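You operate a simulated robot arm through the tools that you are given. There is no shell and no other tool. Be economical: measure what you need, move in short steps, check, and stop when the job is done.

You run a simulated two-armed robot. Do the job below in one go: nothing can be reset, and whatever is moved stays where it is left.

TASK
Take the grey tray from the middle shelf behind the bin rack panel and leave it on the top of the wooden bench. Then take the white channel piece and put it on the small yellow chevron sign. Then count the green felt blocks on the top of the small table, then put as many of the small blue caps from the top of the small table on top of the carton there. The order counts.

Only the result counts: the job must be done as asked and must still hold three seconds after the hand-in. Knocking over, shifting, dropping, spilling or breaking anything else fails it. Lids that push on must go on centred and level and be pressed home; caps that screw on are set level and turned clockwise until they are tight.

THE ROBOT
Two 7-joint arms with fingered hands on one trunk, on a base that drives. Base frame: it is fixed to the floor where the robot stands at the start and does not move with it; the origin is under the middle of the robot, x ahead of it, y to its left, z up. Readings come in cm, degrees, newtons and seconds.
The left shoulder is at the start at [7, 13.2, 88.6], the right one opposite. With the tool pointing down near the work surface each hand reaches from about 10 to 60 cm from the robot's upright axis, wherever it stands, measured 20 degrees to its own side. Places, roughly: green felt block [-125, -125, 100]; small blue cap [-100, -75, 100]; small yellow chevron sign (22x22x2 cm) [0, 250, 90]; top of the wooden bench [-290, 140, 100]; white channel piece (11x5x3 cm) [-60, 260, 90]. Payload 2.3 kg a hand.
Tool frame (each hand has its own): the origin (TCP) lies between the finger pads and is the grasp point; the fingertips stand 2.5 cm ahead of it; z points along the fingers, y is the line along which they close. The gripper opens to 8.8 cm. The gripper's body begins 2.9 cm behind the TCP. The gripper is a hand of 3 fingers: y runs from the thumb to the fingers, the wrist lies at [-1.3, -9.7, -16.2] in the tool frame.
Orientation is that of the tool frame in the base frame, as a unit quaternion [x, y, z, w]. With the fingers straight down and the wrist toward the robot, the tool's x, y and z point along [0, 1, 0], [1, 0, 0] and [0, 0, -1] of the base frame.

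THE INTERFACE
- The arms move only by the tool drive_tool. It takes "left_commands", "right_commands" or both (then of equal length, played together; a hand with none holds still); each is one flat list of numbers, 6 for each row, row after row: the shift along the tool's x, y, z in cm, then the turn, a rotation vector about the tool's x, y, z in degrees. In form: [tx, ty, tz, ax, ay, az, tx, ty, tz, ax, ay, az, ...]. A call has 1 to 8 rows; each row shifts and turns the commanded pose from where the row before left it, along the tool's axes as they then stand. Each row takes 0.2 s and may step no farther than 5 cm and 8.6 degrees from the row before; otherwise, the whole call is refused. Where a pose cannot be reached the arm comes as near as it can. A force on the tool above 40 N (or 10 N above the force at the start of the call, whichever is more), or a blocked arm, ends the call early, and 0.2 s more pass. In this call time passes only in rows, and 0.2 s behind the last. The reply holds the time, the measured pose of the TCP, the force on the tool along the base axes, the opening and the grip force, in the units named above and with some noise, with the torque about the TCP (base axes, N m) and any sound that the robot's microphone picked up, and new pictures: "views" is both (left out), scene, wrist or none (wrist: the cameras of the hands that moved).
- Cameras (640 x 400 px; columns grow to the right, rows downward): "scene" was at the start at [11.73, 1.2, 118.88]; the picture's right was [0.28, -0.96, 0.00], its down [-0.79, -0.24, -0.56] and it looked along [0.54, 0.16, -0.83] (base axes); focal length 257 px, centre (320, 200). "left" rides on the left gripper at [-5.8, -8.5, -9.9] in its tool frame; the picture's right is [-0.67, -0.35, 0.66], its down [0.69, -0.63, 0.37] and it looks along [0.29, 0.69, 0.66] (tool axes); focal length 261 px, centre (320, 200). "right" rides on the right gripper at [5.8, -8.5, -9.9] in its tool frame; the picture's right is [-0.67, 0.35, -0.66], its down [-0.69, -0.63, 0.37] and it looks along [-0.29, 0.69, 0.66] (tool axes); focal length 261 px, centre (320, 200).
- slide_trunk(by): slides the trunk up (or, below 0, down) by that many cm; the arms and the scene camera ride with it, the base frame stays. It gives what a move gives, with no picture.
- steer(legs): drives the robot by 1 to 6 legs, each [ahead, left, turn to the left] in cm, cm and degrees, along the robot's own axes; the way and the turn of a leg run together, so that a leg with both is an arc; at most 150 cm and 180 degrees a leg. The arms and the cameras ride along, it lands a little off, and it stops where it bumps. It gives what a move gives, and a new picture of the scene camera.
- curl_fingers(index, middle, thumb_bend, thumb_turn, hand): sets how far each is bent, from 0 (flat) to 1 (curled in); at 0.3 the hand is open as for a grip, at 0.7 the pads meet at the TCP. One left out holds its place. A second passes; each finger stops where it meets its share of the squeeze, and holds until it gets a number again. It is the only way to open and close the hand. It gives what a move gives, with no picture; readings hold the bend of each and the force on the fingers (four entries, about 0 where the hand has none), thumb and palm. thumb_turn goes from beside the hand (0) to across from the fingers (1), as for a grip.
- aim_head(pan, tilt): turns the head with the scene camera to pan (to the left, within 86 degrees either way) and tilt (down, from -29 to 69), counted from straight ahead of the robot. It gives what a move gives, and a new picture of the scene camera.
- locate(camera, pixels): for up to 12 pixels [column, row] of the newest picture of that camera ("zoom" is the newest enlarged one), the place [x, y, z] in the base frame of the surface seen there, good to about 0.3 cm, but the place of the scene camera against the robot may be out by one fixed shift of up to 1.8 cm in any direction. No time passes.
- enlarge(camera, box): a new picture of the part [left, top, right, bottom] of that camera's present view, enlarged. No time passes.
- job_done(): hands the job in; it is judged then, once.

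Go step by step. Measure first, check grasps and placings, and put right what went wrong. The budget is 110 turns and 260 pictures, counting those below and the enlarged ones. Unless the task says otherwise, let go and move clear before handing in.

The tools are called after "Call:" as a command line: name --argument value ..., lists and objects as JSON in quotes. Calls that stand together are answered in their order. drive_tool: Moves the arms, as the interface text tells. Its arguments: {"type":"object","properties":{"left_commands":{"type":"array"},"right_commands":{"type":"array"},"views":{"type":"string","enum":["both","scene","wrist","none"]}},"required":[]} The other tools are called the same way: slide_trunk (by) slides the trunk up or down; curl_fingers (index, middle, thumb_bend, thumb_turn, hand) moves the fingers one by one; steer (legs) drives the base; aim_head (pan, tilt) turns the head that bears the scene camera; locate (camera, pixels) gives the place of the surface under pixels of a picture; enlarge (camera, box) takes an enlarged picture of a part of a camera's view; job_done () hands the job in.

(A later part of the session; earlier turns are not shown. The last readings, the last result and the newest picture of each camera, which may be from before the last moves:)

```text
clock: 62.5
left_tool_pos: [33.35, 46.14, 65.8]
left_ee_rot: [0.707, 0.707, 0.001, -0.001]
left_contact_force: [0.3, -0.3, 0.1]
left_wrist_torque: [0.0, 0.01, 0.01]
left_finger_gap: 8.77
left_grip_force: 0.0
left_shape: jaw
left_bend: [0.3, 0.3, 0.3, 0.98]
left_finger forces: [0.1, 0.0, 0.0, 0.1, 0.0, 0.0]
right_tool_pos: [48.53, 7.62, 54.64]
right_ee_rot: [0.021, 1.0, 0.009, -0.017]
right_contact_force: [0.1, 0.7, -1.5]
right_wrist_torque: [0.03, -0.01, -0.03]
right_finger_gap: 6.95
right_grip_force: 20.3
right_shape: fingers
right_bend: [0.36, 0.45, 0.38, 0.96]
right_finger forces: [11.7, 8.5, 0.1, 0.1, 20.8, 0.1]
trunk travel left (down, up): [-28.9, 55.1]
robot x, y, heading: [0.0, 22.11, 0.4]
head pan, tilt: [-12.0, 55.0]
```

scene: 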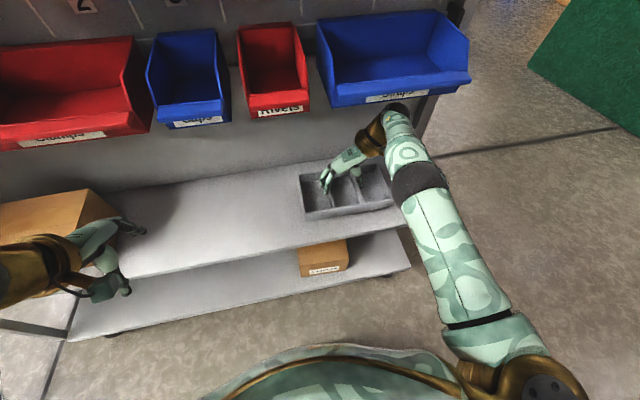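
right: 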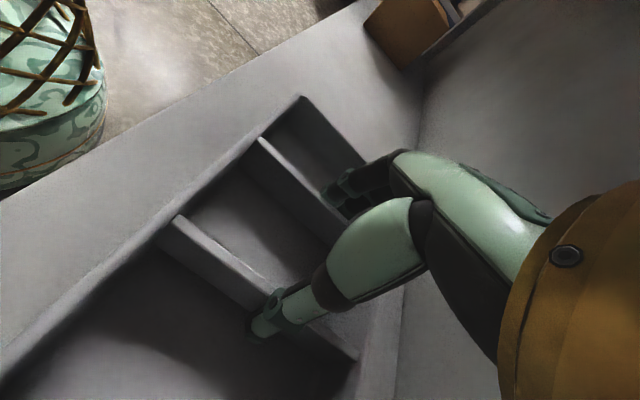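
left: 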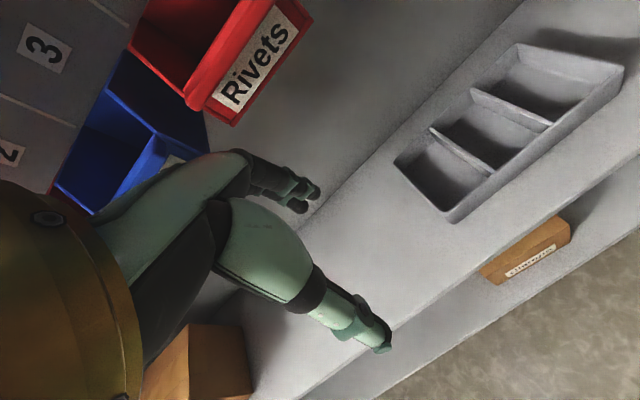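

The tray is held (20 N grip, about 1.5 N weight). I'll lift 2 cm, back out of the rack, and raise the trunk clear of it.

Call:
drive_tool --right_commands '[0, 0, -0.8, 0, 0, 0, 0, 0, -0.8, 0, 0, 0]' --views "none"

Call:
steer --legs '[[-60, 0, 0]]'

Call:
slide_trunk --by 40

Call:
drive_tool --right_commands '[2, 0, 0, 0, 0, 0]' --views "both"

```text
clock: 63.1
left_tool_pos: [33.35, 46.2, 65.8]
left_ee_rot: [0.708, 0.707, 0.0, -0.001]
left_contact_force: [-0.7, 0.2, 0.0]
left_wrist_torque: [0.02, 0.03, -0.02]
left_finger_gap: 8.76
left_grip_force: 0.0
left_shape: jaw
left_bend: [0.3, 0.3, 0.3, 0.98]
left_finger forces: [0.0, 0.0, 0.0, 0.0, 0.0, 0.0]
right_tool_pos: [48.76, 7.82, 56.36]
right_ee_rot: [0.019, 1.0, 0.009, -0.017]
right_contact_force: [1.5, -0.1, -2.2]
right_wrist_torque: [-0.02, -0.03, -0.02]
right_finger_gap: 6.96
right_grip_force: 20.4
right_shape: fingers
right_bend: [0.36, 0.45, 0.38, 0.96]
right_finger forces: [11.7, 8.5, 0.1, 0.0, 20.8, 0.1]
trunk travel left (down, up): [-28.9, 55.1]
robot x, y, heading: [-0.42, 22.31, -0.2]
head pan, tilt: [-12.0, 55.0]
```

```text
clock: 66.5
left_tool_pos: [-26.59, 46.16, 65.95]
left_ee_rot: [0.707, 0.707, 0.0, 0.001]
left_contact_force: [0.2, 0.0, 0.5]
left_wrist_torque: [-0.01, 0.0, -0.03]
left_finger_gap: 8.79
left_grip_force: 0.2
left_shape: jaw
left_bend: [0.3, 0.3, 0.3, 0.98]
left_finger forces: [0.0, 0.1, 0.0, 0.1, 0.1, 0.1]
right_tool_pos: [-11.0, 7.76, 56.35]
right_ee_rot: [0.02, 1.0, 0.009, -0.016]
right_contact_force: [0.1, -0.1, -1.8]
right_wrist_torque: [-0.01, -0.04, 0.02]
right_finger_gap: 6.91
right_grip_force: 20.4
right_shape: fingers
right_bend: [0.36, 0.45, 0.38, 0.96]
right_finger forces: [11.6, 8.5, 0.0, 0.0, 20.9, 0.0]
trunk travel left (down, up): [-28.9, 55.1]
robot x, y, heading: [-59.76, 22.0, 0.1]
head pan, tilt: [-12.0, 55.0]
```

scene: 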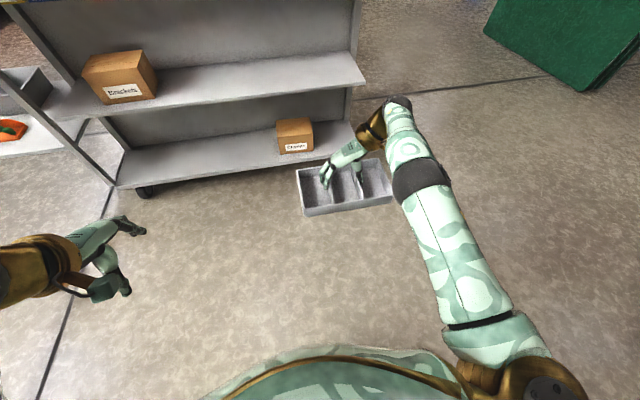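

```text
clock: 70.3
left_tool_pos: [-26.59, 46.06, 105.79]
left_ee_rot: [0.707, 0.708, 0.0, 0.0]
left_contact_force: [0.4, -0.3, 0.2]
left_wrist_torque: [-0.01, 0.03, -0.04]
left_finger_gap: 8.78
left_grip_force: 0.0
left_shape: jaw
left_bend: [0.3, 0.3, 0.3, 0.98]
left_finger forces: [0.0, 0.0, 0.0, 0.1, 0.0, 0.0]
right_tool_pos: [-11.11, 7.7, 96.26]
right_ee_rot: [0.02, 1.0, 0.009, -0.016]
right_contact_force: [0.3, -0.2, -2.5]
right_wrist_torque: [0.02, -0.01, -0.01]
right_finger_gap: 6.92
right_grip_force: 20.1
right_shape: fingers
right_bend: [0.36, 0.45, 0.38, 0.96]
right_finger forces: [11.6, 8.5, 0.1, 0.0, 20.9, 0.0]
trunk travel left (down, up): [-68.9, 15.1]
robot x, y, heading: [-59.81, 22.23, -0.1]
head pan, tilt: [-12.0, 55.0]
```

```text
clock: 70.7
left_tool_pos: [-26.58, 46.34, 105.93]
left_ee_rot: [0.706, 0.708, 0.0, 0.001]
left_contact_force: [0.3, 0.1, 0.0]
left_wrist_torque: [0.0, 0.01, 0.02]
left_finger_gap: 8.8
left_grip_force: 0.0
left_shape: jaw
left_bend: [0.3, 0.3, 0.3, 0.98]
left_finger forces: [0.0, 0.0, 0.0, 0.0, 0.1, 0.0]
right_tool_pos: [-13.17, 7.96, 96.37]
right_ee_rot: [0.019, 1.0, 0.009, -0.015]
right_contact_force: [0.2, 1.0, -2.5]
right_wrist_torque: [0.02, -0.03, 0.04]
right_finger_gap: 6.92
right_grip_force: 20.6
right_shape: fingers
right_bend: [0.36, 0.45, 0.38, 0.96]
right_finger forces: [11.6, 8.5, 0.0, 0.0, 20.7, 0.0]
trunk travel left (down, up): [-68.9, 15.1]
robot x, y, heading: [-59.47, 22.26, 0.3]
head pan, tilt: [-12.0, 55.0]
```

scene: 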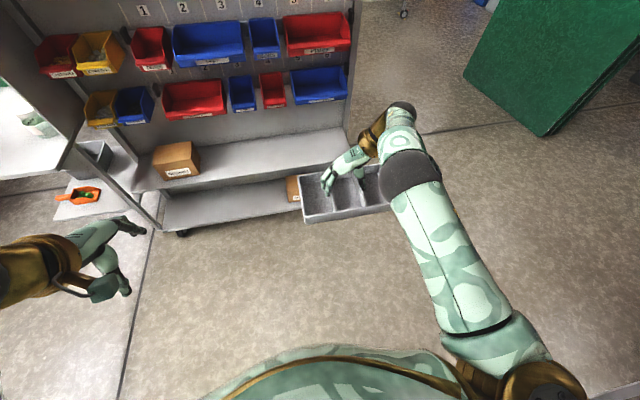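
right: 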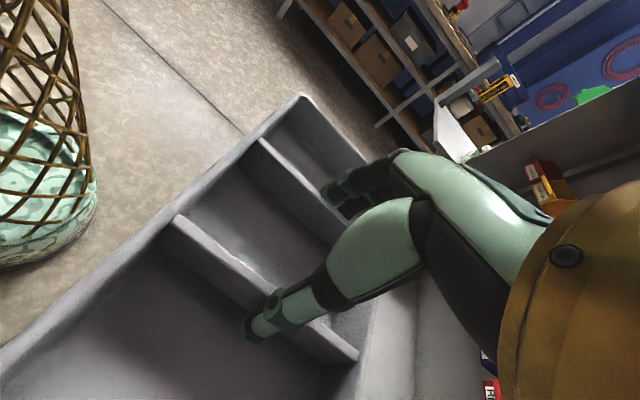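

The tray is secure. I'm turning to face the bench and looking with the head level.

Call:
steer --legs '[[0, 0, 150]]'

Call:
aim_head --pan 0 --tilt 22

Call:
aim_head --pan 65 --tilt 22

Call:
aim_head --pan -65 --tilt 22

```text
clock: 77.3
left_tool_pos: [-100.55, 17.31, 105.8]
left_ee_rot: [-0.508, 0.861, 0.0, 0.0]
left_contact_force: [0.4, 0.1, -0.1]
left_wrist_torque: [0.04, 0.0, 0.0]
left_finger_gap: 8.79
left_grip_force: 0.1
left_shape: jaw
left_bend: [0.3, 0.3, 0.3, 0.98]
left_finger forces: [0.0, 0.1, 0.0, 0.1, 0.1, 0.1]
right_tool_pos: [-93.78, 57.4, 96.4]
right_ee_rot: [0.963, -0.269, 0.014, 0.013]
right_contact_force: [0.1, 0.3, -1.4]
right_wrist_torque: [0.0, 0.04, 0.02]
right_finger_gap: 6.94
right_grip_force: 19.5
right_shape: fingers
right_bend: [0.36, 0.45, 0.38, 0.96]
right_finger forces: [10.7, 8.4, 0.1, 0.0, 19.8, 0.0]
trunk travel left (down, up): [-68.9, 15.1]
robot x, y, heading: [-59.97, 22.39, 151.1]
head pan, tilt: [-12.0, 55.0]
```

scene: 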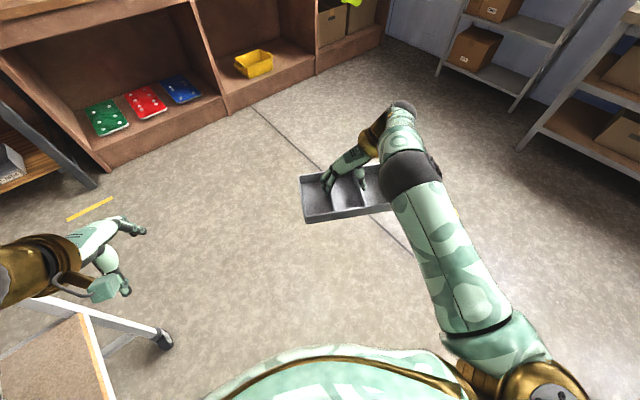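

```text
clock: 78.3
left_tool_pos: [-100.55, 17.41, 105.82]
left_ee_rot: [-0.509, 0.861, 0.0, 0.0]
left_contact_force: [0.5, -0.6, 1.0]
left_wrist_torque: [0.0, 0.0, -0.02]
left_finger_gap: 8.77
left_grip_force: 0.0
left_shape: jaw
left_bend: [0.3, 0.3, 0.3, 0.98]
left_finger forces: [0.0, 0.1, 0.1, 0.0, 0.1, 0.0]
right_tool_pos: [-93.71, 57.43, 96.28]
right_ee_rot: [0.963, -0.27, 0.013, 0.013]
right_contact_force: [-0.4, 0.0, -1.5]
right_wrist_torque: [-0.03, -0.01, -0.02]
right_finger_gap: 6.91
right_grip_force: 19.6
right_shape: fingers
right_bend: [0.36, 0.45, 0.38, 0.96]
right_finger forces: [10.9, 8.4, 0.0, 0.0, 19.9, 0.0]
trunk travel left (down, up): [-68.9, 15.1]
robot x, y, heading: [-59.59, 21.87, 151.0]
head pan, tilt: [0.0, 22.0]
```

scene: 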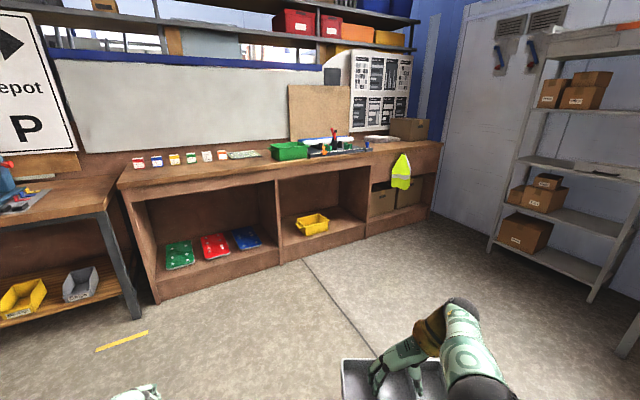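

```text
clock: 79.7
left_tool_pos: [-100.52, 17.39, 105.88]
left_ee_rot: [-0.508, 0.861, 0.0, 0.0]
left_contact_force: [0.5, -0.5, -0.2]
left_wrist_torque: [0.0, 0.01, 0.04]
left_finger_gap: 8.78
left_grip_force: 0.0
left_shape: jaw
left_bend: [0.3, 0.3, 0.3, 0.98]
left_finger forces: [0.0, 0.0, 0.0, 0.0, 0.0, 0.0]
right_tool_pos: [-93.6, 57.37, 96.23]
right_ee_rot: [0.963, -0.269, 0.013, 0.012]
right_contact_force: [0.2, 0.3, -1.2]
right_wrist_torque: [-0.03, 0.01, -0.02]
right_finger_gap: 6.93
right_grip_force: 19.8
right_shape: fingers
right_bend: [0.36, 0.45, 0.38, 0.96]
right_finger forces: [10.8, 8.4, 0.1, 0.0, 19.8, 0.1]
trunk travel left (down, up): [-68.9, 15.1]
robot x, y, heading: [-59.64, 22.21, 151.1]
head pan, tilt: [65.0, 22.0]
```

scene: 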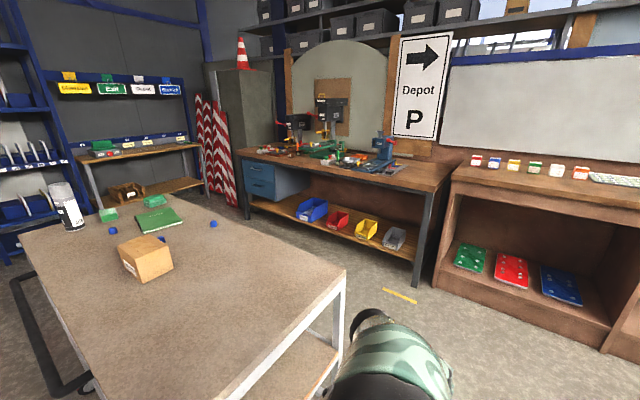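

```text
clock: 81.8
left_tool_pos: [-100.58, 17.33, 105.8]
left_ee_rot: [-0.508, 0.861, 0.0, 0.0]
left_contact_force: [0.0, -0.6, 0.0]
left_wrist_torque: [-0.01, 0.0, 0.0]
left_finger_gap: 8.77
left_grip_force: 0.1
left_shape: jaw
left_bend: [0.3, 0.3, 0.3, 0.98]
left_finger forces: [0.0, 0.0, 0.0, 0.0, 0.1, 0.0]
right_tool_pos: [-93.83, 57.37, 96.31]
right_ee_rot: [0.963, -0.27, 0.013, 0.013]
right_contact_force: [0.9, 0.3, -1.3]
right_wrist_torque: [0.02, 0.01, -0.04]
right_finger_gap: 6.92
right_grip_force: 19.9
right_shape: fingers
right_bend: [0.36, 0.45, 0.38, 0.96]
right_finger forces: [10.9, 8.4, 0.0, 0.1, 19.9, 0.0]
trunk travel left (down, up): [-68.9, 15.1]
robot x, y, heading: [-59.7, 22.24, 150.9]
head pan, tilt: [-65.0, 22.0]
```

scene: 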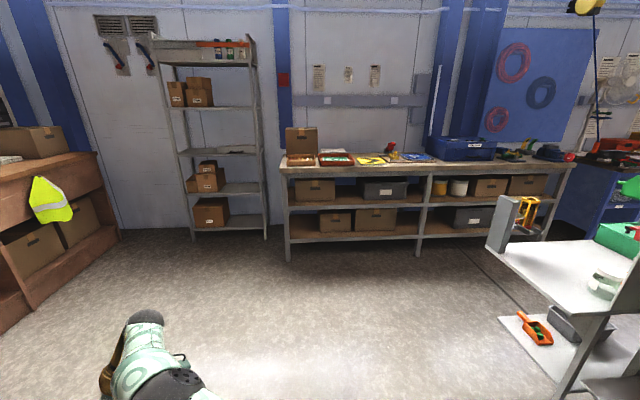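

The wooden bench is the long brown one straight ahead; the small table is to the left with caps and blocks, and the far bench with the chevron sign is to the right. I'll measure the bench.

Call:
aim_head --pan -5 --tilt 15

Call:
enlarge --camera "scene" --box '[120, 130, 440, 330]'

```text
clock: 83.1
left_tool_pos: [-100.59, 17.37, 105.77]
left_ee_rot: [-0.508, 0.861, 0.0, 0.0]
left_contact_force: [-0.3, -0.3, 0.0]
left_wrist_torque: [-0.01, -0.02, 0.01]
left_finger_gap: 8.74
left_grip_force: 0.1
left_shape: jaw
left_bend: [0.3, 0.3, 0.3, 0.98]
left_finger forces: [0.1, 0.0, 0.0, 0.0, 0.0, 0.0]
right_tool_pos: [-93.64, 57.39, 96.31]
right_ee_rot: [0.963, -0.269, 0.014, 0.013]
right_contact_force: [0.4, -0.1, -2.1]
right_wrist_torque: [0.01, 0.03, 0.02]
right_finger_gap: 6.91
right_grip_force: 19.7
right_shape: fingers
right_bend: [0.36, 0.45, 0.38, 0.96]
right_finger forces: [10.8, 8.5, 0.0, 0.0, 20.0, 0.1]
trunk travel left (down, up): [-68.9, 15.1]
robot x, y, heading: [-59.43, 21.96, 151.1]
head pan, tilt: [-5.0, 15.0]
```

scene: 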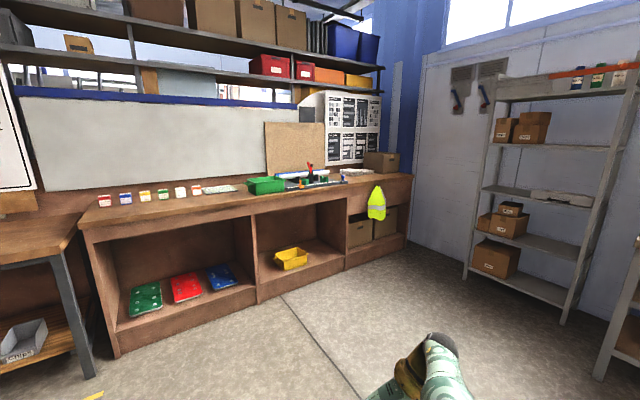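

```text
2.00 times, centred on (280, 230) of scene
```

zoom: 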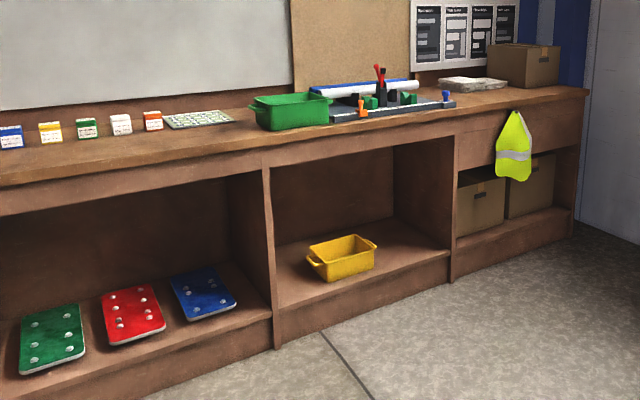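

Call:
locate --camera "zoom" --pixels '[[55, 180], [55, 148], [260, 148], [262, 130], [120, 132], [200, 122], [455, 118], [480, 105], [575, 92], [150, 150], [100, 155], [220, 138]]'

Call:
locate --camera "scene" --pixels '[[110, 220], [210, 203], [130, 205], [90, 225], [120, 350], [257, 300], [345, 265], [404, 240], [370, 183], [415, 175]]'

```text
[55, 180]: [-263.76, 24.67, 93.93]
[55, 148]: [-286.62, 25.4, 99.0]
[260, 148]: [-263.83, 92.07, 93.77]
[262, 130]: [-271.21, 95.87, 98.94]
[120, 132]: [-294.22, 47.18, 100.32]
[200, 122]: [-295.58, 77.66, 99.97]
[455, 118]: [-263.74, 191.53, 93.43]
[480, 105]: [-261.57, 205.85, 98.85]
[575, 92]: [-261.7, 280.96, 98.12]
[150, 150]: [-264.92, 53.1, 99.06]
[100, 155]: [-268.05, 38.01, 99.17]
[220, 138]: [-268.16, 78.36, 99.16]
```

```text
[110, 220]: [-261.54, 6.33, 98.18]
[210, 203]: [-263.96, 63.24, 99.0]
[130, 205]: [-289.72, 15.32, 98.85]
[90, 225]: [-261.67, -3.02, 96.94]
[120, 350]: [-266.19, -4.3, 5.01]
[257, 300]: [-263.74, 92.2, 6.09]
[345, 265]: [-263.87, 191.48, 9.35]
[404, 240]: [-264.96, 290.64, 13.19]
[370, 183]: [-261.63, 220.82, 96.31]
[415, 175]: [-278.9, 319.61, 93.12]
```

The bench top is at z≈99 with its front edge at x≈-262; around (-274, 62) is free. The small table's edge may be near the left hand, so I'll check before turning.

Call:
aim_head --pan 45 --tilt 45

```text
clock: 84.2
left_tool_pos: [-100.59, 17.4, 105.72]
left_ee_rot: [-0.509, 0.861, 0.0, 0.0]
left_contact_force: [0.4, 0.3, 0.3]
left_wrist_torque: [0.01, 0.01, -0.01]
left_finger_gap: 8.81
left_grip_force: 0.1
left_shape: jaw
left_bend: [0.3, 0.3, 0.3, 0.98]
left_finger forces: [0.0, 0.0, 0.1, 0.0, 0.0, 0.0]
right_tool_pos: [-93.72, 57.49, 96.19]
right_ee_rot: [0.963, -0.27, 0.014, 0.014]
right_contact_force: [1.1, -0.1, -1.8]
right_wrist_torque: [-0.02, -0.01, -0.01]
right_finger_gap: 6.91
right_grip_force: 19.2
right_shape: fingers
right_bend: [0.36, 0.45, 0.38, 0.96]
right_finger forces: [10.8, 8.3, 0.0, 0.0, 19.9, 0.0]
trunk travel left (down, up): [-68.9, 15.1]
robot x, y, heading: [-59.99, 22.35, 151.2]
head pan, tilt: [45.0, 45.0]
```

scene: 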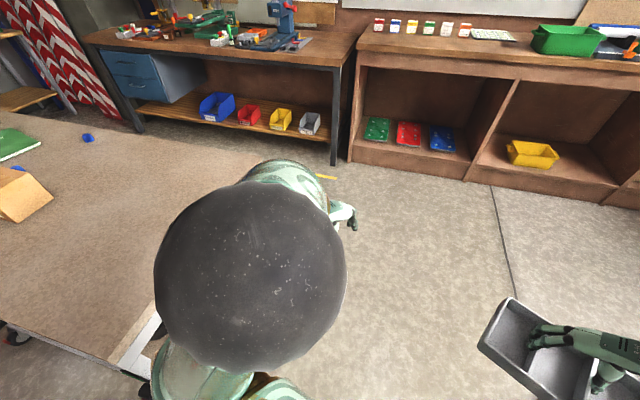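

Call:
locate --camera "scene" --pixels '[[110, 360], [155, 310], [100, 345], [40, 200], [88, 137], [15, 215], [180, 165], [150, 320], [20, 140], [5, 322]]'

```text
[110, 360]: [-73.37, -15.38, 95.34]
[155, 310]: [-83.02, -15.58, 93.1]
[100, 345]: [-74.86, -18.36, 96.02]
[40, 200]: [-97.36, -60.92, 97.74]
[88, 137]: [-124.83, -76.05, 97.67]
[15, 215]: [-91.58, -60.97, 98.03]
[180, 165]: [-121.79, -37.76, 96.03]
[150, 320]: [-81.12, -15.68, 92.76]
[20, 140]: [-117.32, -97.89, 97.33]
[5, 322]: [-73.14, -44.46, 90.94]
```

The table edge is at y≈-15, z≈96. I'll raise the trunk 10 cm, move away toward the bench, turn to heading 180 and stop short.

Call:
slide_trunk --by 10

Call:
steer --legs '[[97, 10, 0], [0, 0, 28.8], [58, 12, 0]]'

Call:
aim_head --pan -5 --tilt 50

```text
clock: 85.6
left_tool_pos: [-100.54, 17.27, 115.87]
left_ee_rot: [-0.509, 0.861, 0.0, 0.0]
left_contact_force: [0.5, 0.5, 0.1]
left_wrist_torque: [0.03, 0.0, -0.01]
left_finger_gap: 8.78
left_grip_force: 0.0
left_shape: jaw
left_bend: [0.3, 0.3, 0.3, 0.98]
left_finger forces: [0.0, 0.1, 0.0, 0.0, 0.0, 0.1]
right_tool_pos: [-93.78, 57.43, 106.32]
right_ee_rot: [0.963, -0.27, 0.013, 0.012]
right_contact_force: [-0.5, 0.7, -1.6]
right_wrist_torque: [0.01, 0.01, 0.0]
right_finger_gap: 6.91
right_grip_force: 20.5
right_shape: fingers
right_bend: [0.36, 0.45, 0.38, 0.96]
right_finger forces: [10.8, 8.5, 0.0, 0.0, 19.9, 0.0]
trunk travel left (down, up): [-78.9, 5.1]
robot x, y, heading: [-60.19, 22.24, 151.1]
head pan, tilt: [45.0, 45.0]
```

```text
clock: 95.0
left_tool_pos: [-240.26, 24.08, 115.82]
left_ee_rot: [0.708, -0.706, 0.0, 0.0]
left_contact_force: [1.0, 0.1, -0.3]
left_wrist_torque: [0.02, 0.03, 0.01]
left_finger_gap: 8.77
left_grip_force: 0.0
left_shape: jaw
left_bend: [0.3, 0.3, 0.3, 0.98]
left_finger forces: [0.1, 0.1, 0.1, 0.1, 0.0, 0.1]
right_tool_pos: [-253.83, 62.55, 106.38]
right_ee_rot: [1.0, -0.019, 0.016, 0.009]
right_contact_force: [0.0, 0.5, -1.7]
right_wrist_torque: [0.01, -0.01, 0.03]
right_finger_gap: 6.91
right_grip_force: 19.2
right_shape: fingers
right_bend: [0.36, 0.45, 0.38, 0.96]
right_finger forces: [10.7, 8.4, 0.0, 0.0, 19.9, 0.0]
trunk travel left (down, up): [-78.9, 5.1]
robot x, y, heading: [-207.25, 48.29, -179.7]
head pan, tilt: [45.0, 45.0]
```

scene: 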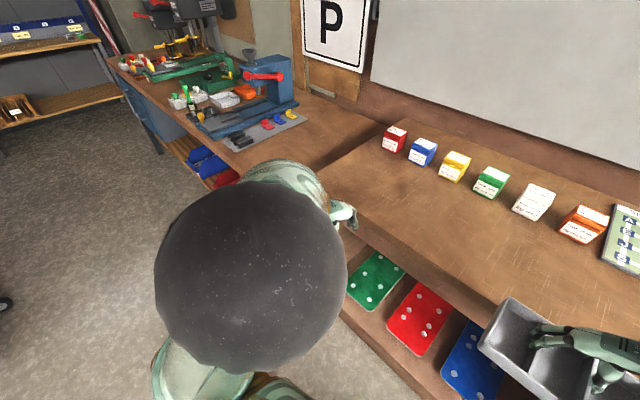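

```text
clock: 96.2
left_tool_pos: [-240.34, 24.1, 115.86]
left_ee_rot: [0.708, -0.706, 0.0, 0.0]
left_contact_force: [-0.4, -0.2, -0.3]
left_wrist_torque: [0.04, 0.01, -0.03]
left_finger_gap: 8.78
left_grip_force: 0.0
left_shape: jaw
left_bend: [0.3, 0.3, 0.3, 0.98]
left_finger forces: [0.1, 0.0, 0.1, 0.1, 0.0, 0.1]
right_tool_pos: [-253.85, 62.38, 106.39]
right_ee_rot: [1.0, -0.019, 0.017, 0.009]
right_contact_force: [0.6, -0.5, -2.2]
right_wrist_torque: [0.01, -0.01, 0.0]
right_finger_gap: 6.91
right_grip_force: 19.3
right_shape: fingers
right_bend: [0.36, 0.45, 0.38, 0.96]
right_finger forces: [10.5, 8.4, 0.0, 0.0, 19.8, 0.1]
trunk travel left (down, up): [-78.9, 5.1]
robot x, y, heading: [-207.22, 48.04, -179.5]
head pan, tilt: [-5.0, 50.0]
```

scene: 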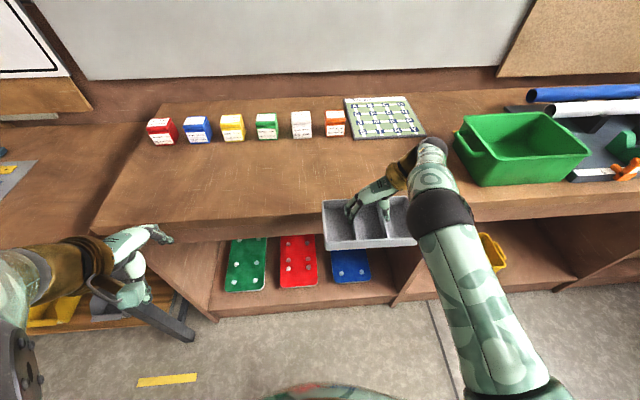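

The bench space ahead of the tray is clear. I'll verify positions of the neighbours.

Call:
locate --camera "scene" --pixels '[[352, 139], [425, 136], [465, 165], [480, 183], [335, 135], [268, 138], [300, 180], [300, 225], [322, 203], [330, 248], [415, 245]]'

Call:
steer --legs '[[21, 0, -0.4]]'

```text
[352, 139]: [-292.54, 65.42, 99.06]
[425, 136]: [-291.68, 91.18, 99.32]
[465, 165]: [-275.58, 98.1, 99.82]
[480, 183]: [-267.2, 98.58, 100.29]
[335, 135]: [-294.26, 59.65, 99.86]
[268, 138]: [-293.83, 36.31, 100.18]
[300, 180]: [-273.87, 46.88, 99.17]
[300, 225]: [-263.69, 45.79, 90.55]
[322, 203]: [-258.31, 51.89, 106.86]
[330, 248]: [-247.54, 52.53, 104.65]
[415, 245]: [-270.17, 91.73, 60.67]
```

```text
clock: 97.9
left_tool_pos: [-261.4, 24.41, 115.81]
left_ee_rot: [-0.705, 0.709, 0.002, -0.001]
left_contact_force: [-0.2, 0.1, 0.5]
left_wrist_torque: [0.0, 0.02, 0.02]
left_finger_gap: 8.75
left_grip_force: 0.0
left_shape: jaw
left_bend: [0.3, 0.3, 0.3, 0.98]
left_finger forces: [0.0, 0.0, 0.1, 0.1, 0.1, 0.0]
right_tool_pos: [-274.65, 62.93, 106.46]
right_ee_rot: [1.0, -0.024, 0.015, 0.009]
right_contact_force: [-0.6, 1.2, -0.4]
right_wrist_torque: [-0.03, 0.04, -0.02]
right_finger_gap: 6.89
right_grip_force: 19.4
right_shape: fingers
right_bend: [0.36, 0.45, 0.38, 0.96]
right_finger forces: [10.6, 8.4, 0.1, 0.0, 19.9, 0.0]
trunk travel left (down, up): [-78.9, 5.1]
robot x, y, heading: [-228.41, 48.28, 179.5]
head pan, tilt: [-5.0, 50.0]
```

scene: 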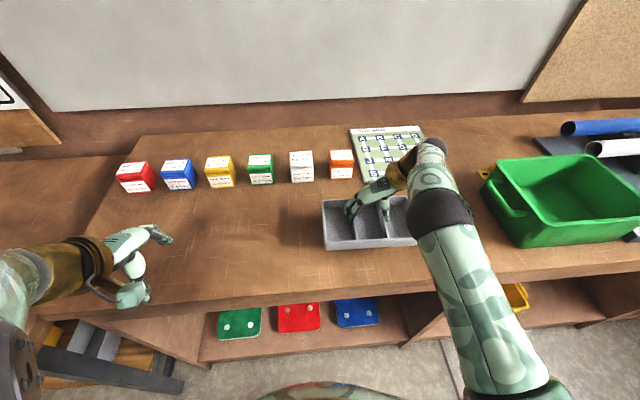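

Tray bottom is about 102.6 and the bench about 98–99. I'm lowering gently until contact.

Call:
drive_tool --right_commands '[0, 0, 1, 0, 0, 0, 0, 0, 1, 0, 0, 0, 0, 0, 0.7, 0, 0, 0, 0, 0, 0.4, 0, 0, 0, 0, 0, 0.3, 0, 0, 0]' --views "both"

```text
clock: 99.1
left_tool_pos: [-261.71, 24.5, 115.76]
left_ee_rot: [-0.705, 0.71, 0.001, 0.0]
left_contact_force: [0.1, -0.1, -0.2]
left_wrist_torque: [0.03, -0.01, 0.03]
left_finger_gap: 8.78
left_grip_force: 0.1
left_shape: jaw
left_bend: [0.3, 0.3, 0.3, 0.98]
left_finger forces: [0.0, 0.0, 0.0, 0.1, 0.1, 0.0]
right_tool_pos: [-274.87, 62.71, 102.91]
right_ee_rot: [1.0, -0.024, 0.017, 0.009]
right_contact_force: [-0.2, 0.3, -1.2]
right_wrist_torque: [-0.03, 0.0, 0.01]
right_finger_gap: 6.93
right_grip_force: 19.0
right_shape: fingers
right_bend: [0.36, 0.45, 0.38, 0.96]
right_finger forces: [10.6, 8.4, 0.0, 0.1, 19.8, 0.0]
trunk travel left (down, up): [-78.9, 5.1]
robot x, y, heading: [-228.37, 48.04, 179.4]
head pan, tilt: [-5.0, 50.0]
```

scene: 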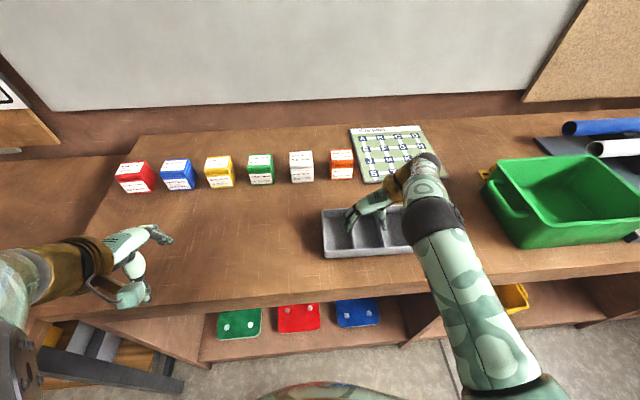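
right: 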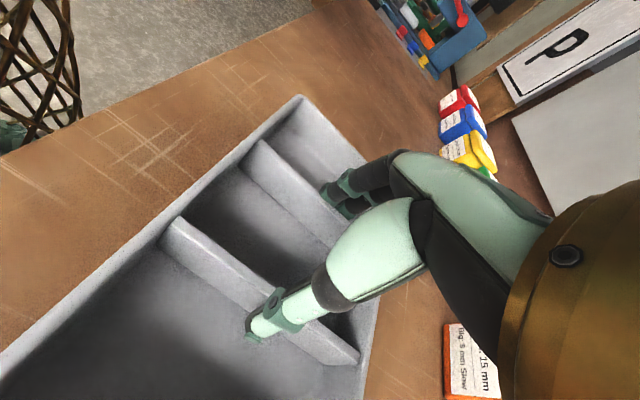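

Call:
locate --camera "right" --pixels '[[180, 130], [300, 98], [180, 222], [40, 240], [395, 330]]'

Call:
drive_tool --right_commands '[0, 0, 0.25, 0, 0, 0, 0, 0, 0.2, 0, 0, 0, 0, 0, 0.2, 0, 0, 0]' --views "wrist"

```text
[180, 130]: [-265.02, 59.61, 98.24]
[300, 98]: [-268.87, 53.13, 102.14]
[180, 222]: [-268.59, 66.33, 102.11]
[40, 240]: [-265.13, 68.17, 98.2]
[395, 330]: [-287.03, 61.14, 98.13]
```

```text
clock: 99.9
left_tool_pos: [-261.8, 24.52, 115.81]
left_ee_rot: [-0.705, 0.709, 0.001, 0.0]
left_contact_force: [0.0, -0.4, 0.1]
left_wrist_torque: [-0.01, 0.01, 0.01]
left_finger_gap: 8.76
left_grip_force: 0.1
left_shape: jaw
left_bend: [0.3, 0.3, 0.3, 0.98]
left_finger forces: [0.1, 0.0, 0.1, 0.0, 0.0, 0.0]
right_tool_pos: [-274.93, 62.93, 102.15]
right_ee_rot: [1.0, -0.024, 0.017, 0.009]
right_contact_force: [0.7, -0.4, -1.5]
right_wrist_torque: [-0.02, -0.03, -0.01]
right_finger_gap: 6.91
right_grip_force: 19.6
right_shape: fingers
right_bend: [0.36, 0.45, 0.38, 0.96]
right_finger forces: [10.6, 8.3, 0.1, 0.1, 19.7, 0.0]
trunk travel left (down, up): [-78.9, 5.1]
robot x, y, heading: [-228.25, 48.23, 179.6]
head pan, tilt: [-5.0, 50.0]
```

right: 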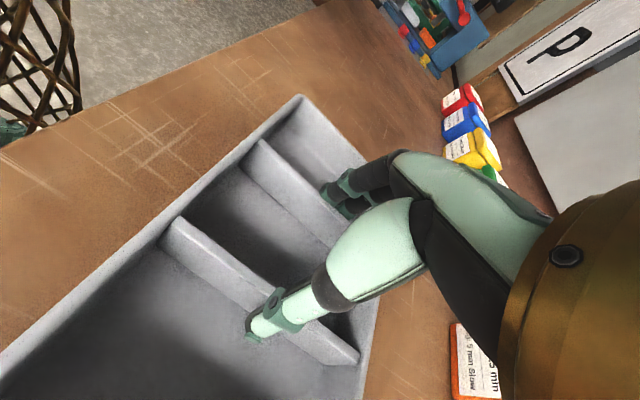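

Rim height indicates almost touching; a few tenths more.

Call:
drive_tool --right_commands '[0, 0, 0.15, 0, 0, 0, 0, 0, 0.15, 0, 0, 0]' --views "none"

```text
clock: 100.5
left_tool_pos: [-261.72, 24.5, 115.84]
left_ee_rot: [-0.705, 0.709, -0.001, 0.0]
left_contact_force: [0.4, 0.2, -0.2]
left_wrist_torque: [0.01, -0.02, 0.03]
left_finger_gap: 8.78
left_grip_force: 0.1
left_shape: jaw
left_bend: [0.3, 0.3, 0.3, 0.98]
left_finger forces: [0.0, 0.0, 0.0, 0.0, 0.0, 0.0]
right_tool_pos: [-274.81, 62.94, 101.99]
right_ee_rot: [1.0, -0.023, 0.016, 0.009]
right_contact_force: [-0.2, 0.7, 1.7]
right_wrist_torque: [-0.26, 0.01, 0.01]
right_finger_gap: 6.93
right_grip_force: 20.6
right_shape: fingers
right_bend: [0.36, 0.45, 0.38, 0.96]
right_finger forces: [11.2, 8.6, 0.1, 0.0, 19.9, 0.0]
trunk travel left (down, up): [-78.9, 5.1]
robot x, y, heading: [-228.31, 48.07, 179.7]
head pan, tilt: [-5.0, 50.0]
```

Contact with the bench. I'll release and rise straight up.

Call:
curl_fingers --hand "right" --index 0.3 --middle 0.3 --thumb_bend 0.3

Call:
drive_tool --right_commands '[0, 0, -1, 0, 0, 0, 0, 0, -2, 0, 0, 0, 0, 0, -4, 0, 0, 0, 0, 0, -4, 0, 0, 0]' --views "both"

```text
clock: 101.5
left_tool_pos: [-261.71, 24.37, 115.71]
left_ee_rot: [-0.705, 0.709, 0.0, 0.0]
left_contact_force: [0.4, 0.0, 0.0]
left_wrist_torque: [-0.02, -0.02, 0.01]
left_finger_gap: 8.77
left_grip_force: 0.0
left_shape: jaw
left_bend: [0.3, 0.3, 0.3, 0.98]
left_finger forces: [0.0, 0.0, 0.0, 0.0, 0.0, 0.0]
right_tool_pos: [-274.8, 62.92, 101.92]
right_ee_rot: [1.0, -0.023, 0.016, 0.009]
right_contact_force: [-0.5, 0.1, -0.8]
right_wrist_torque: [0.01, 0.0, -0.04]
right_finger_gap: 8.48
right_grip_force: 0.4
right_shape: fingers
right_bend: [0.3, 0.3, 0.3, 0.97]
right_finger forces: [0.0, 0.0, 0.0, 0.0, 0.2, 0.0]
trunk travel left (down, up): [-78.9, 5.1]
robot x, y, heading: [-228.23, 48.47, 179.6]
head pan, tilt: [-5.0, 50.0]
```

```text
clock: 102.5
left_tool_pos: [-261.67, 24.46, 115.76]
left_ee_rot: [-0.706, 0.708, -0.001, 0.001]
left_contact_force: [-0.2, 0.1, 0.4]
left_wrist_torque: [0.03, -0.06, 0.0]
left_finger_gap: 8.76
left_grip_force: 0.1
left_shape: jaw
left_bend: [0.3, 0.3, 0.3, 0.98]
left_finger forces: [0.1, 0.0, 0.0, 0.0, 0.0, 0.0]
right_tool_pos: [-275.24, 63.03, 112.88]
right_ee_rot: [1.0, -0.023, 0.017, 0.009]
right_contact_force: [-0.2, 0.7, 0.5]
right_wrist_torque: [0.0, 0.02, 0.02]
right_finger_gap: 8.5
right_grip_force: 0.0
right_shape: fingers
right_bend: [0.3, 0.3, 0.3, 0.97]
right_finger forces: [0.0, 0.1, 0.1, 0.0, 0.1, 0.1]
trunk travel left (down, up): [-78.9, 5.1]
robot x, y, heading: [-228.59, 47.91, 179.6]
head pan, tilt: [-5.0, 50.0]
```

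scene: 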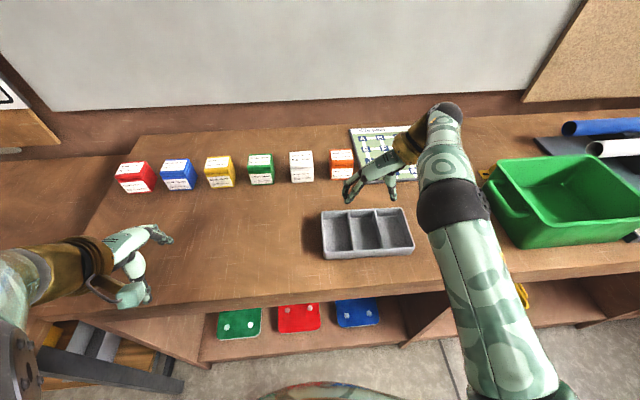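
right: 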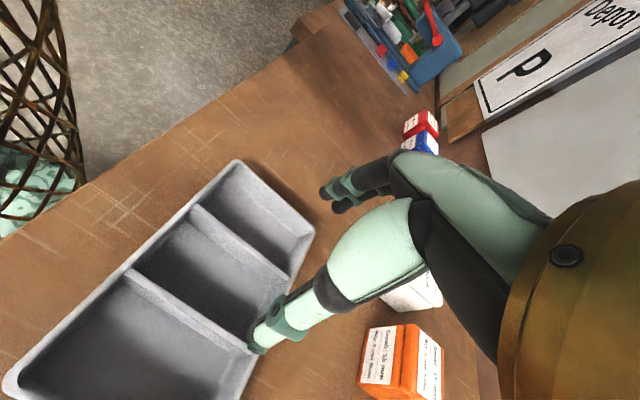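

The tray sits level on the bench. I'm backing away, turning to face the far bench at heading 90, and looking.

Call:
steer --legs '[[-70, 0, 0], [0, 0, -90], [70, -50, 0]]'

Call:
aim_head --pan -20 --tilt 30

```text
clock: 114.4
left_tool_pos: [-130.32, 150.99, 115.87]
left_ee_rot: [0.009, 1.0, 0.0, -0.001]
left_contact_force: [0.2, 0.2, -0.6]
left_wrist_torque: [0.02, 0.01, -0.04]
left_finger_gap: 8.77
left_grip_force: 0.0
left_shape: jaw
left_bend: [0.3, 0.3, 0.3, 0.98]
left_finger forces: [0.0, 0.0, 0.0, 0.0, 0.0, 0.0]
right_tool_pos: [-91.68, 164.19, 112.98]
right_ee_rot: [-0.686, 0.727, -0.004, -0.017]
right_contact_force: [0.0, 0.2, 0.0]
right_wrist_torque: [0.01, -0.01, 0.01]
right_finger_gap: 8.45
right_grip_force: 0.0
right_shape: fingers
right_bend: [0.3, 0.3, 0.3, 0.97]
right_finger forces: [0.0, 0.1, 0.1, 0.1, 0.0, 0.0]
trunk travel left (down, up): [-78.9, 5.1]
robot x, y, heading: [-106.66, 116.99, 88.7]
head pan, tilt: [-5.0, 50.0]
```

scene: 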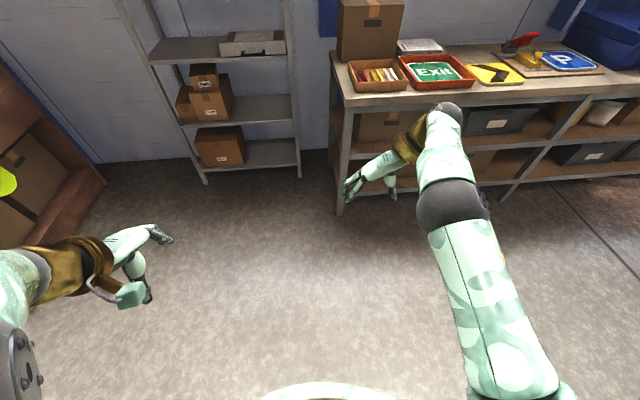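

```text
clock: 115.2
left_tool_pos: [-130.17, 151.11, 115.93]
left_ee_rot: [0.009, 1.0, -0.001, 0.0]
left_contact_force: [-0.3, -0.5, -0.2]
left_wrist_torque: [0.01, -0.04, 0.0]
left_finger_gap: 8.77
left_grip_force: 0.0
left_shape: jaw
left_bend: [0.3, 0.3, 0.3, 0.98]
left_finger forces: [0.1, 0.1, 0.0, 0.0, 0.1, 0.0]
right_tool_pos: [-91.69, 164.18, 112.9]
right_ee_rot: [-0.686, 0.727, -0.005, -0.018]
right_contact_force: [-1.3, -0.1, -0.2]
right_wrist_torque: [-0.01, 0.02, 0.02]
right_finger_gap: 8.48
right_grip_force: 0.0
right_shape: fingers
right_bend: [0.3, 0.3, 0.3, 0.97]
right_finger forces: [0.1, 0.0, 0.0, 0.1, 0.0, 0.0]
trunk travel left (down, up): [-78.9, 5.1]
robot x, y, heading: [-106.99, 117.14, 89.0]
head pan, tilt: [-20.0, 30.0]
```

scene: 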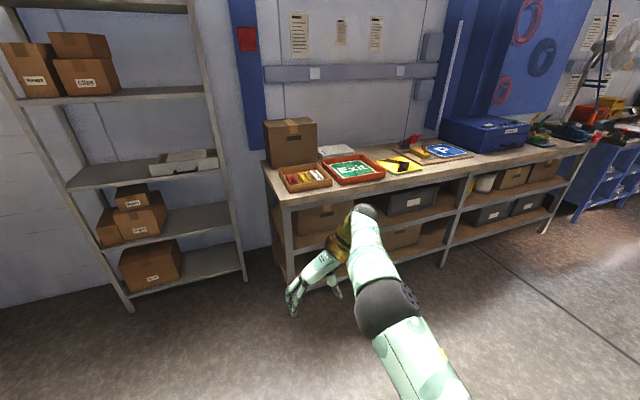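

Call:
enlarge --camera "scene" --box '[240, 100, 480, 250]'

Call:
locate --camera "scene" --pixels '[[305, 178], [352, 168], [400, 165], [335, 150], [415, 140], [400, 185], [300, 205], [455, 165], [265, 170]]'

```text
2.67 times, centred on (360, 175) of scene
```

zoom: 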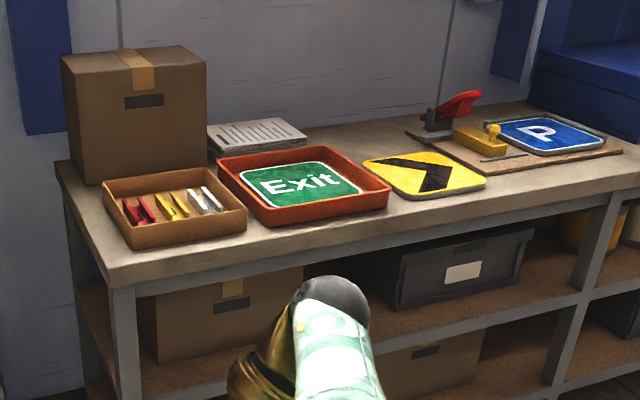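

```text
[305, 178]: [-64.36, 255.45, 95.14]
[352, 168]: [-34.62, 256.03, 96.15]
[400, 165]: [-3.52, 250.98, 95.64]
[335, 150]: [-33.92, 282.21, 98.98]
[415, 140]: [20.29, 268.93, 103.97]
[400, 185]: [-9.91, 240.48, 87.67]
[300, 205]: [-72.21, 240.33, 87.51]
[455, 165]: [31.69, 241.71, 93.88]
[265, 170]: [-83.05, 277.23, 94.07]
```

The white channel lies in the cardboard box beside the red and yellow ones, zoom (205,200); the chevron sign is at zoom (425,175). I'm moving nearer.

Call:
steer --legs '[[70, -33, 1.2]]'

Call:
aim_head --pan -18 --tilt 42

Call:
enlarge --camera "scene" --box '[160, 60, 480, 260]'

```text
clock: 119.3
left_tool_pos: [-96.81, 219.94, 115.87]
left_ee_rot: [0.008, 1.0, 0.0, 0.0]
left_contact_force: [-0.3, -0.5, -0.5]
left_wrist_torque: [0.0, 0.02, 0.0]
left_finger_gap: 8.79
left_grip_force: 0.0
left_shape: jaw
left_bend: [0.3, 0.3, 0.3, 0.98]
left_finger forces: [0.0, 0.0, 0.1, 0.1, 0.0, 0.0]
right_tool_pos: [-58.25, 233.29, 113.01]
right_ee_rot: [-0.687, 0.726, -0.005, -0.016]
right_contact_force: [-0.2, -0.1, -1.2]
right_wrist_torque: [0.01, -0.03, 0.0]
right_finger_gap: 8.5
right_grip_force: 0.0
right_shape: fingers
right_bend: [0.3, 0.3, 0.3, 0.97]
right_finger forces: [0.0, 0.0, 0.0, 0.0, 0.1, 0.0]
trunk travel left (down, up): [-78.9, 5.1]
robot x, y, heading: [-73.45, 186.48, 89.1]
head pan, tilt: [-20.0, 30.0]
```

scene: 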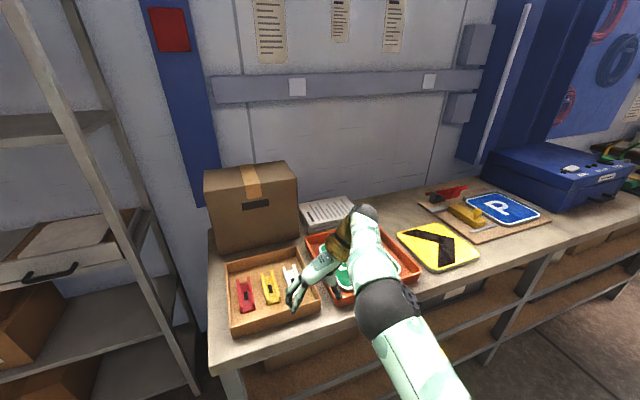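

```text
clock: 120.1
left_tool_pos: [-96.77, 220.02, 115.76]
left_ee_rot: [0.007, 1.0, 0.0, 0.0]
left_contact_force: [0.5, 0.5, -0.5]
left_wrist_torque: [0.0, 0.03, 0.01]
left_finger_gap: 8.78
left_grip_force: 0.1
left_shape: jaw
left_bend: [0.3, 0.3, 0.3, 0.98]
left_finger forces: [0.0, 0.1, 0.0, 0.0, 0.1, 0.1]
right_tool_pos: [-58.13, 233.32, 112.85]
right_ee_rot: [-0.687, 0.726, -0.005, -0.019]
right_contact_force: [-0.3, -0.4, -0.3]
right_wrist_torque: [-0.02, 0.01, -0.03]
right_finger_gap: 8.49
right_grip_force: 0.1
right_shape: fingers
right_bend: [0.3, 0.3, 0.3, 0.97]
right_finger forces: [0.0, 0.0, 0.1, 0.1, 0.1, 0.1]
trunk travel left (down, up): [-78.9, 5.1]
robot x, y, heading: [-73.24, 186.44, 89.2]
head pan, tilt: [-18.0, 42.0]
```

scene: 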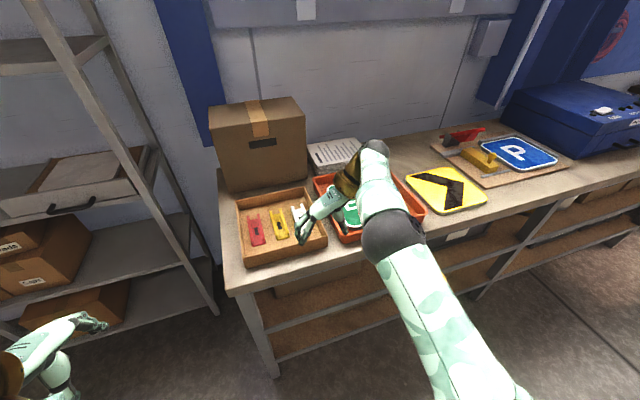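

```text
2.00 times, centred on (320, 160) of scene
```

zoom: 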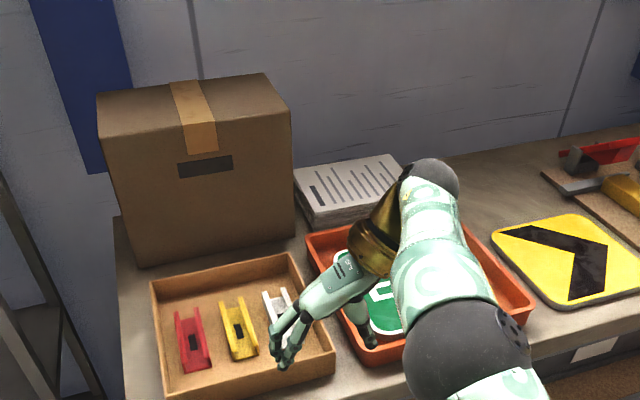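

The hand covers the white piece. I'll shift it 4 cm back toward the robot and take the wrist view to measure.

Call:
drive_tool --right_commands '[4, 0, -2, 0, 0, 0, 4, 0, -2, 0, 0, 0]' --views "both"

Call:
enlarge --camera "scene" --box '[210, 160, 370, 280]'

```text
clock: 120.7
left_tool_pos: [-96.86, 219.69, 115.92]
left_ee_rot: [0.007, 1.0, 0.0, 0.001]
left_contact_force: [0.4, 0.4, -0.2]
left_wrist_torque: [0.01, -0.01, 0.0]
left_finger_gap: 8.79
left_grip_force: 0.0
left_shape: jaw
left_bend: [0.3, 0.3, 0.3, 0.98]
left_finger forces: [0.1, 0.1, 0.0, 0.0, 0.1, 0.0]
right_tool_pos: [-58.47, 225.19, 117.19]
right_ee_rot: [-0.687, 0.726, -0.003, -0.017]
right_contact_force: [-0.8, -0.2, 0.7]
right_wrist_torque: [0.06, 0.01, -0.02]
right_finger_gap: 8.47
right_grip_force: 0.1
right_shape: fingers
right_bend: [0.3, 0.3, 0.3, 0.97]
right_finger forces: [0.1, 0.0, 0.1, 0.0, 0.1, 0.1]
trunk travel left (down, up): [-78.9, 5.1]
robot x, y, heading: [-73.68, 186.35, 89.2]
head pan, tilt: [-18.0, 42.0]
```

scene: 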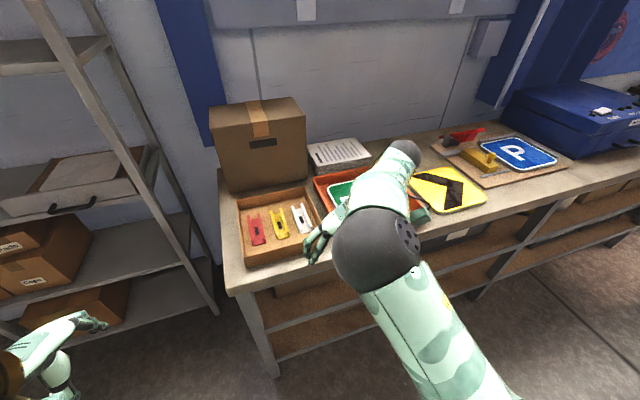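
right: 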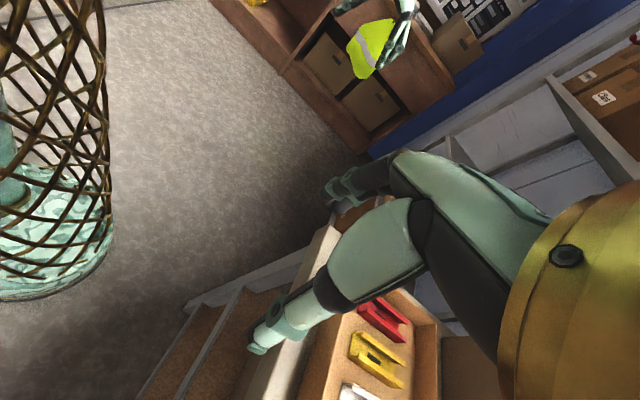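

```text
3.33 times, centred on (290, 220) of scene
```

zoom: 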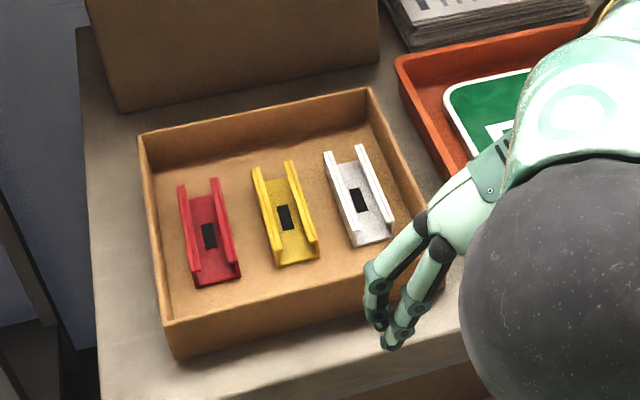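

The white channel is clearly visible (zoom 325–395, 145–250), open side up. Measuring it.

Call:
locate --camera "zoom" --pixels '[[327, 152], [361, 147], [393, 230], [352, 244], [292, 162], [316, 240], [373, 95], [410, 180], [360, 200], [310, 300], [405, 240], [335, 275]]'

Call:
locate --camera "right" --pixels '[[350, 387], [370, 348], [404, 365], [350, 365], [400, 385], [372, 300], [406, 320], [430, 330], [430, 390], [310, 350]]'

```text
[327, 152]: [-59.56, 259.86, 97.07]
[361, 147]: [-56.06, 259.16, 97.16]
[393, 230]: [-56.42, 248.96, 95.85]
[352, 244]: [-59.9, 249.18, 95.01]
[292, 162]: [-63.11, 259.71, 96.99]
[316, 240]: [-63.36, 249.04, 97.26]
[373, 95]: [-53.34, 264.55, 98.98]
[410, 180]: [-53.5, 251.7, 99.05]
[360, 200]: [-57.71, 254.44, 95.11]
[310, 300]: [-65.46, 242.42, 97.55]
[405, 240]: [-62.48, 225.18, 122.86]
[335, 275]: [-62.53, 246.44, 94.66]
```

```text
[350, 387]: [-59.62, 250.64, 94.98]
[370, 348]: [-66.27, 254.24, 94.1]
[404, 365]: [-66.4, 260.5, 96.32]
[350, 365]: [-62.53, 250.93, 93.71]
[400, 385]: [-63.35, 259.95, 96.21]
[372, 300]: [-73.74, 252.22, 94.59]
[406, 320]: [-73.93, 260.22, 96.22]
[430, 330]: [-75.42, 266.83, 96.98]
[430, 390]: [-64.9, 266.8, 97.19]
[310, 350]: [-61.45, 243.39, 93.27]
```

The white piece spans x≈-60…-56, y≈249…260, top ≈96.3 true. I need to drive 19 cm closer and first check the left hand's way past the grey shelf.

Call:
locate --camera "scene" --pixels '[[195, 250], [150, 150], [108, 40], [215, 310], [215, 300], [240, 290], [222, 210], [210, 110]]'

```text
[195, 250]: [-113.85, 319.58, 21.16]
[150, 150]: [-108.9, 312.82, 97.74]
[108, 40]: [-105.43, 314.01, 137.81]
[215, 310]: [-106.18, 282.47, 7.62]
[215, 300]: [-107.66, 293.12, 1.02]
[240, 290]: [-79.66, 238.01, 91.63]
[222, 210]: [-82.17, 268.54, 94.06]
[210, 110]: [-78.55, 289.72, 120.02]
```

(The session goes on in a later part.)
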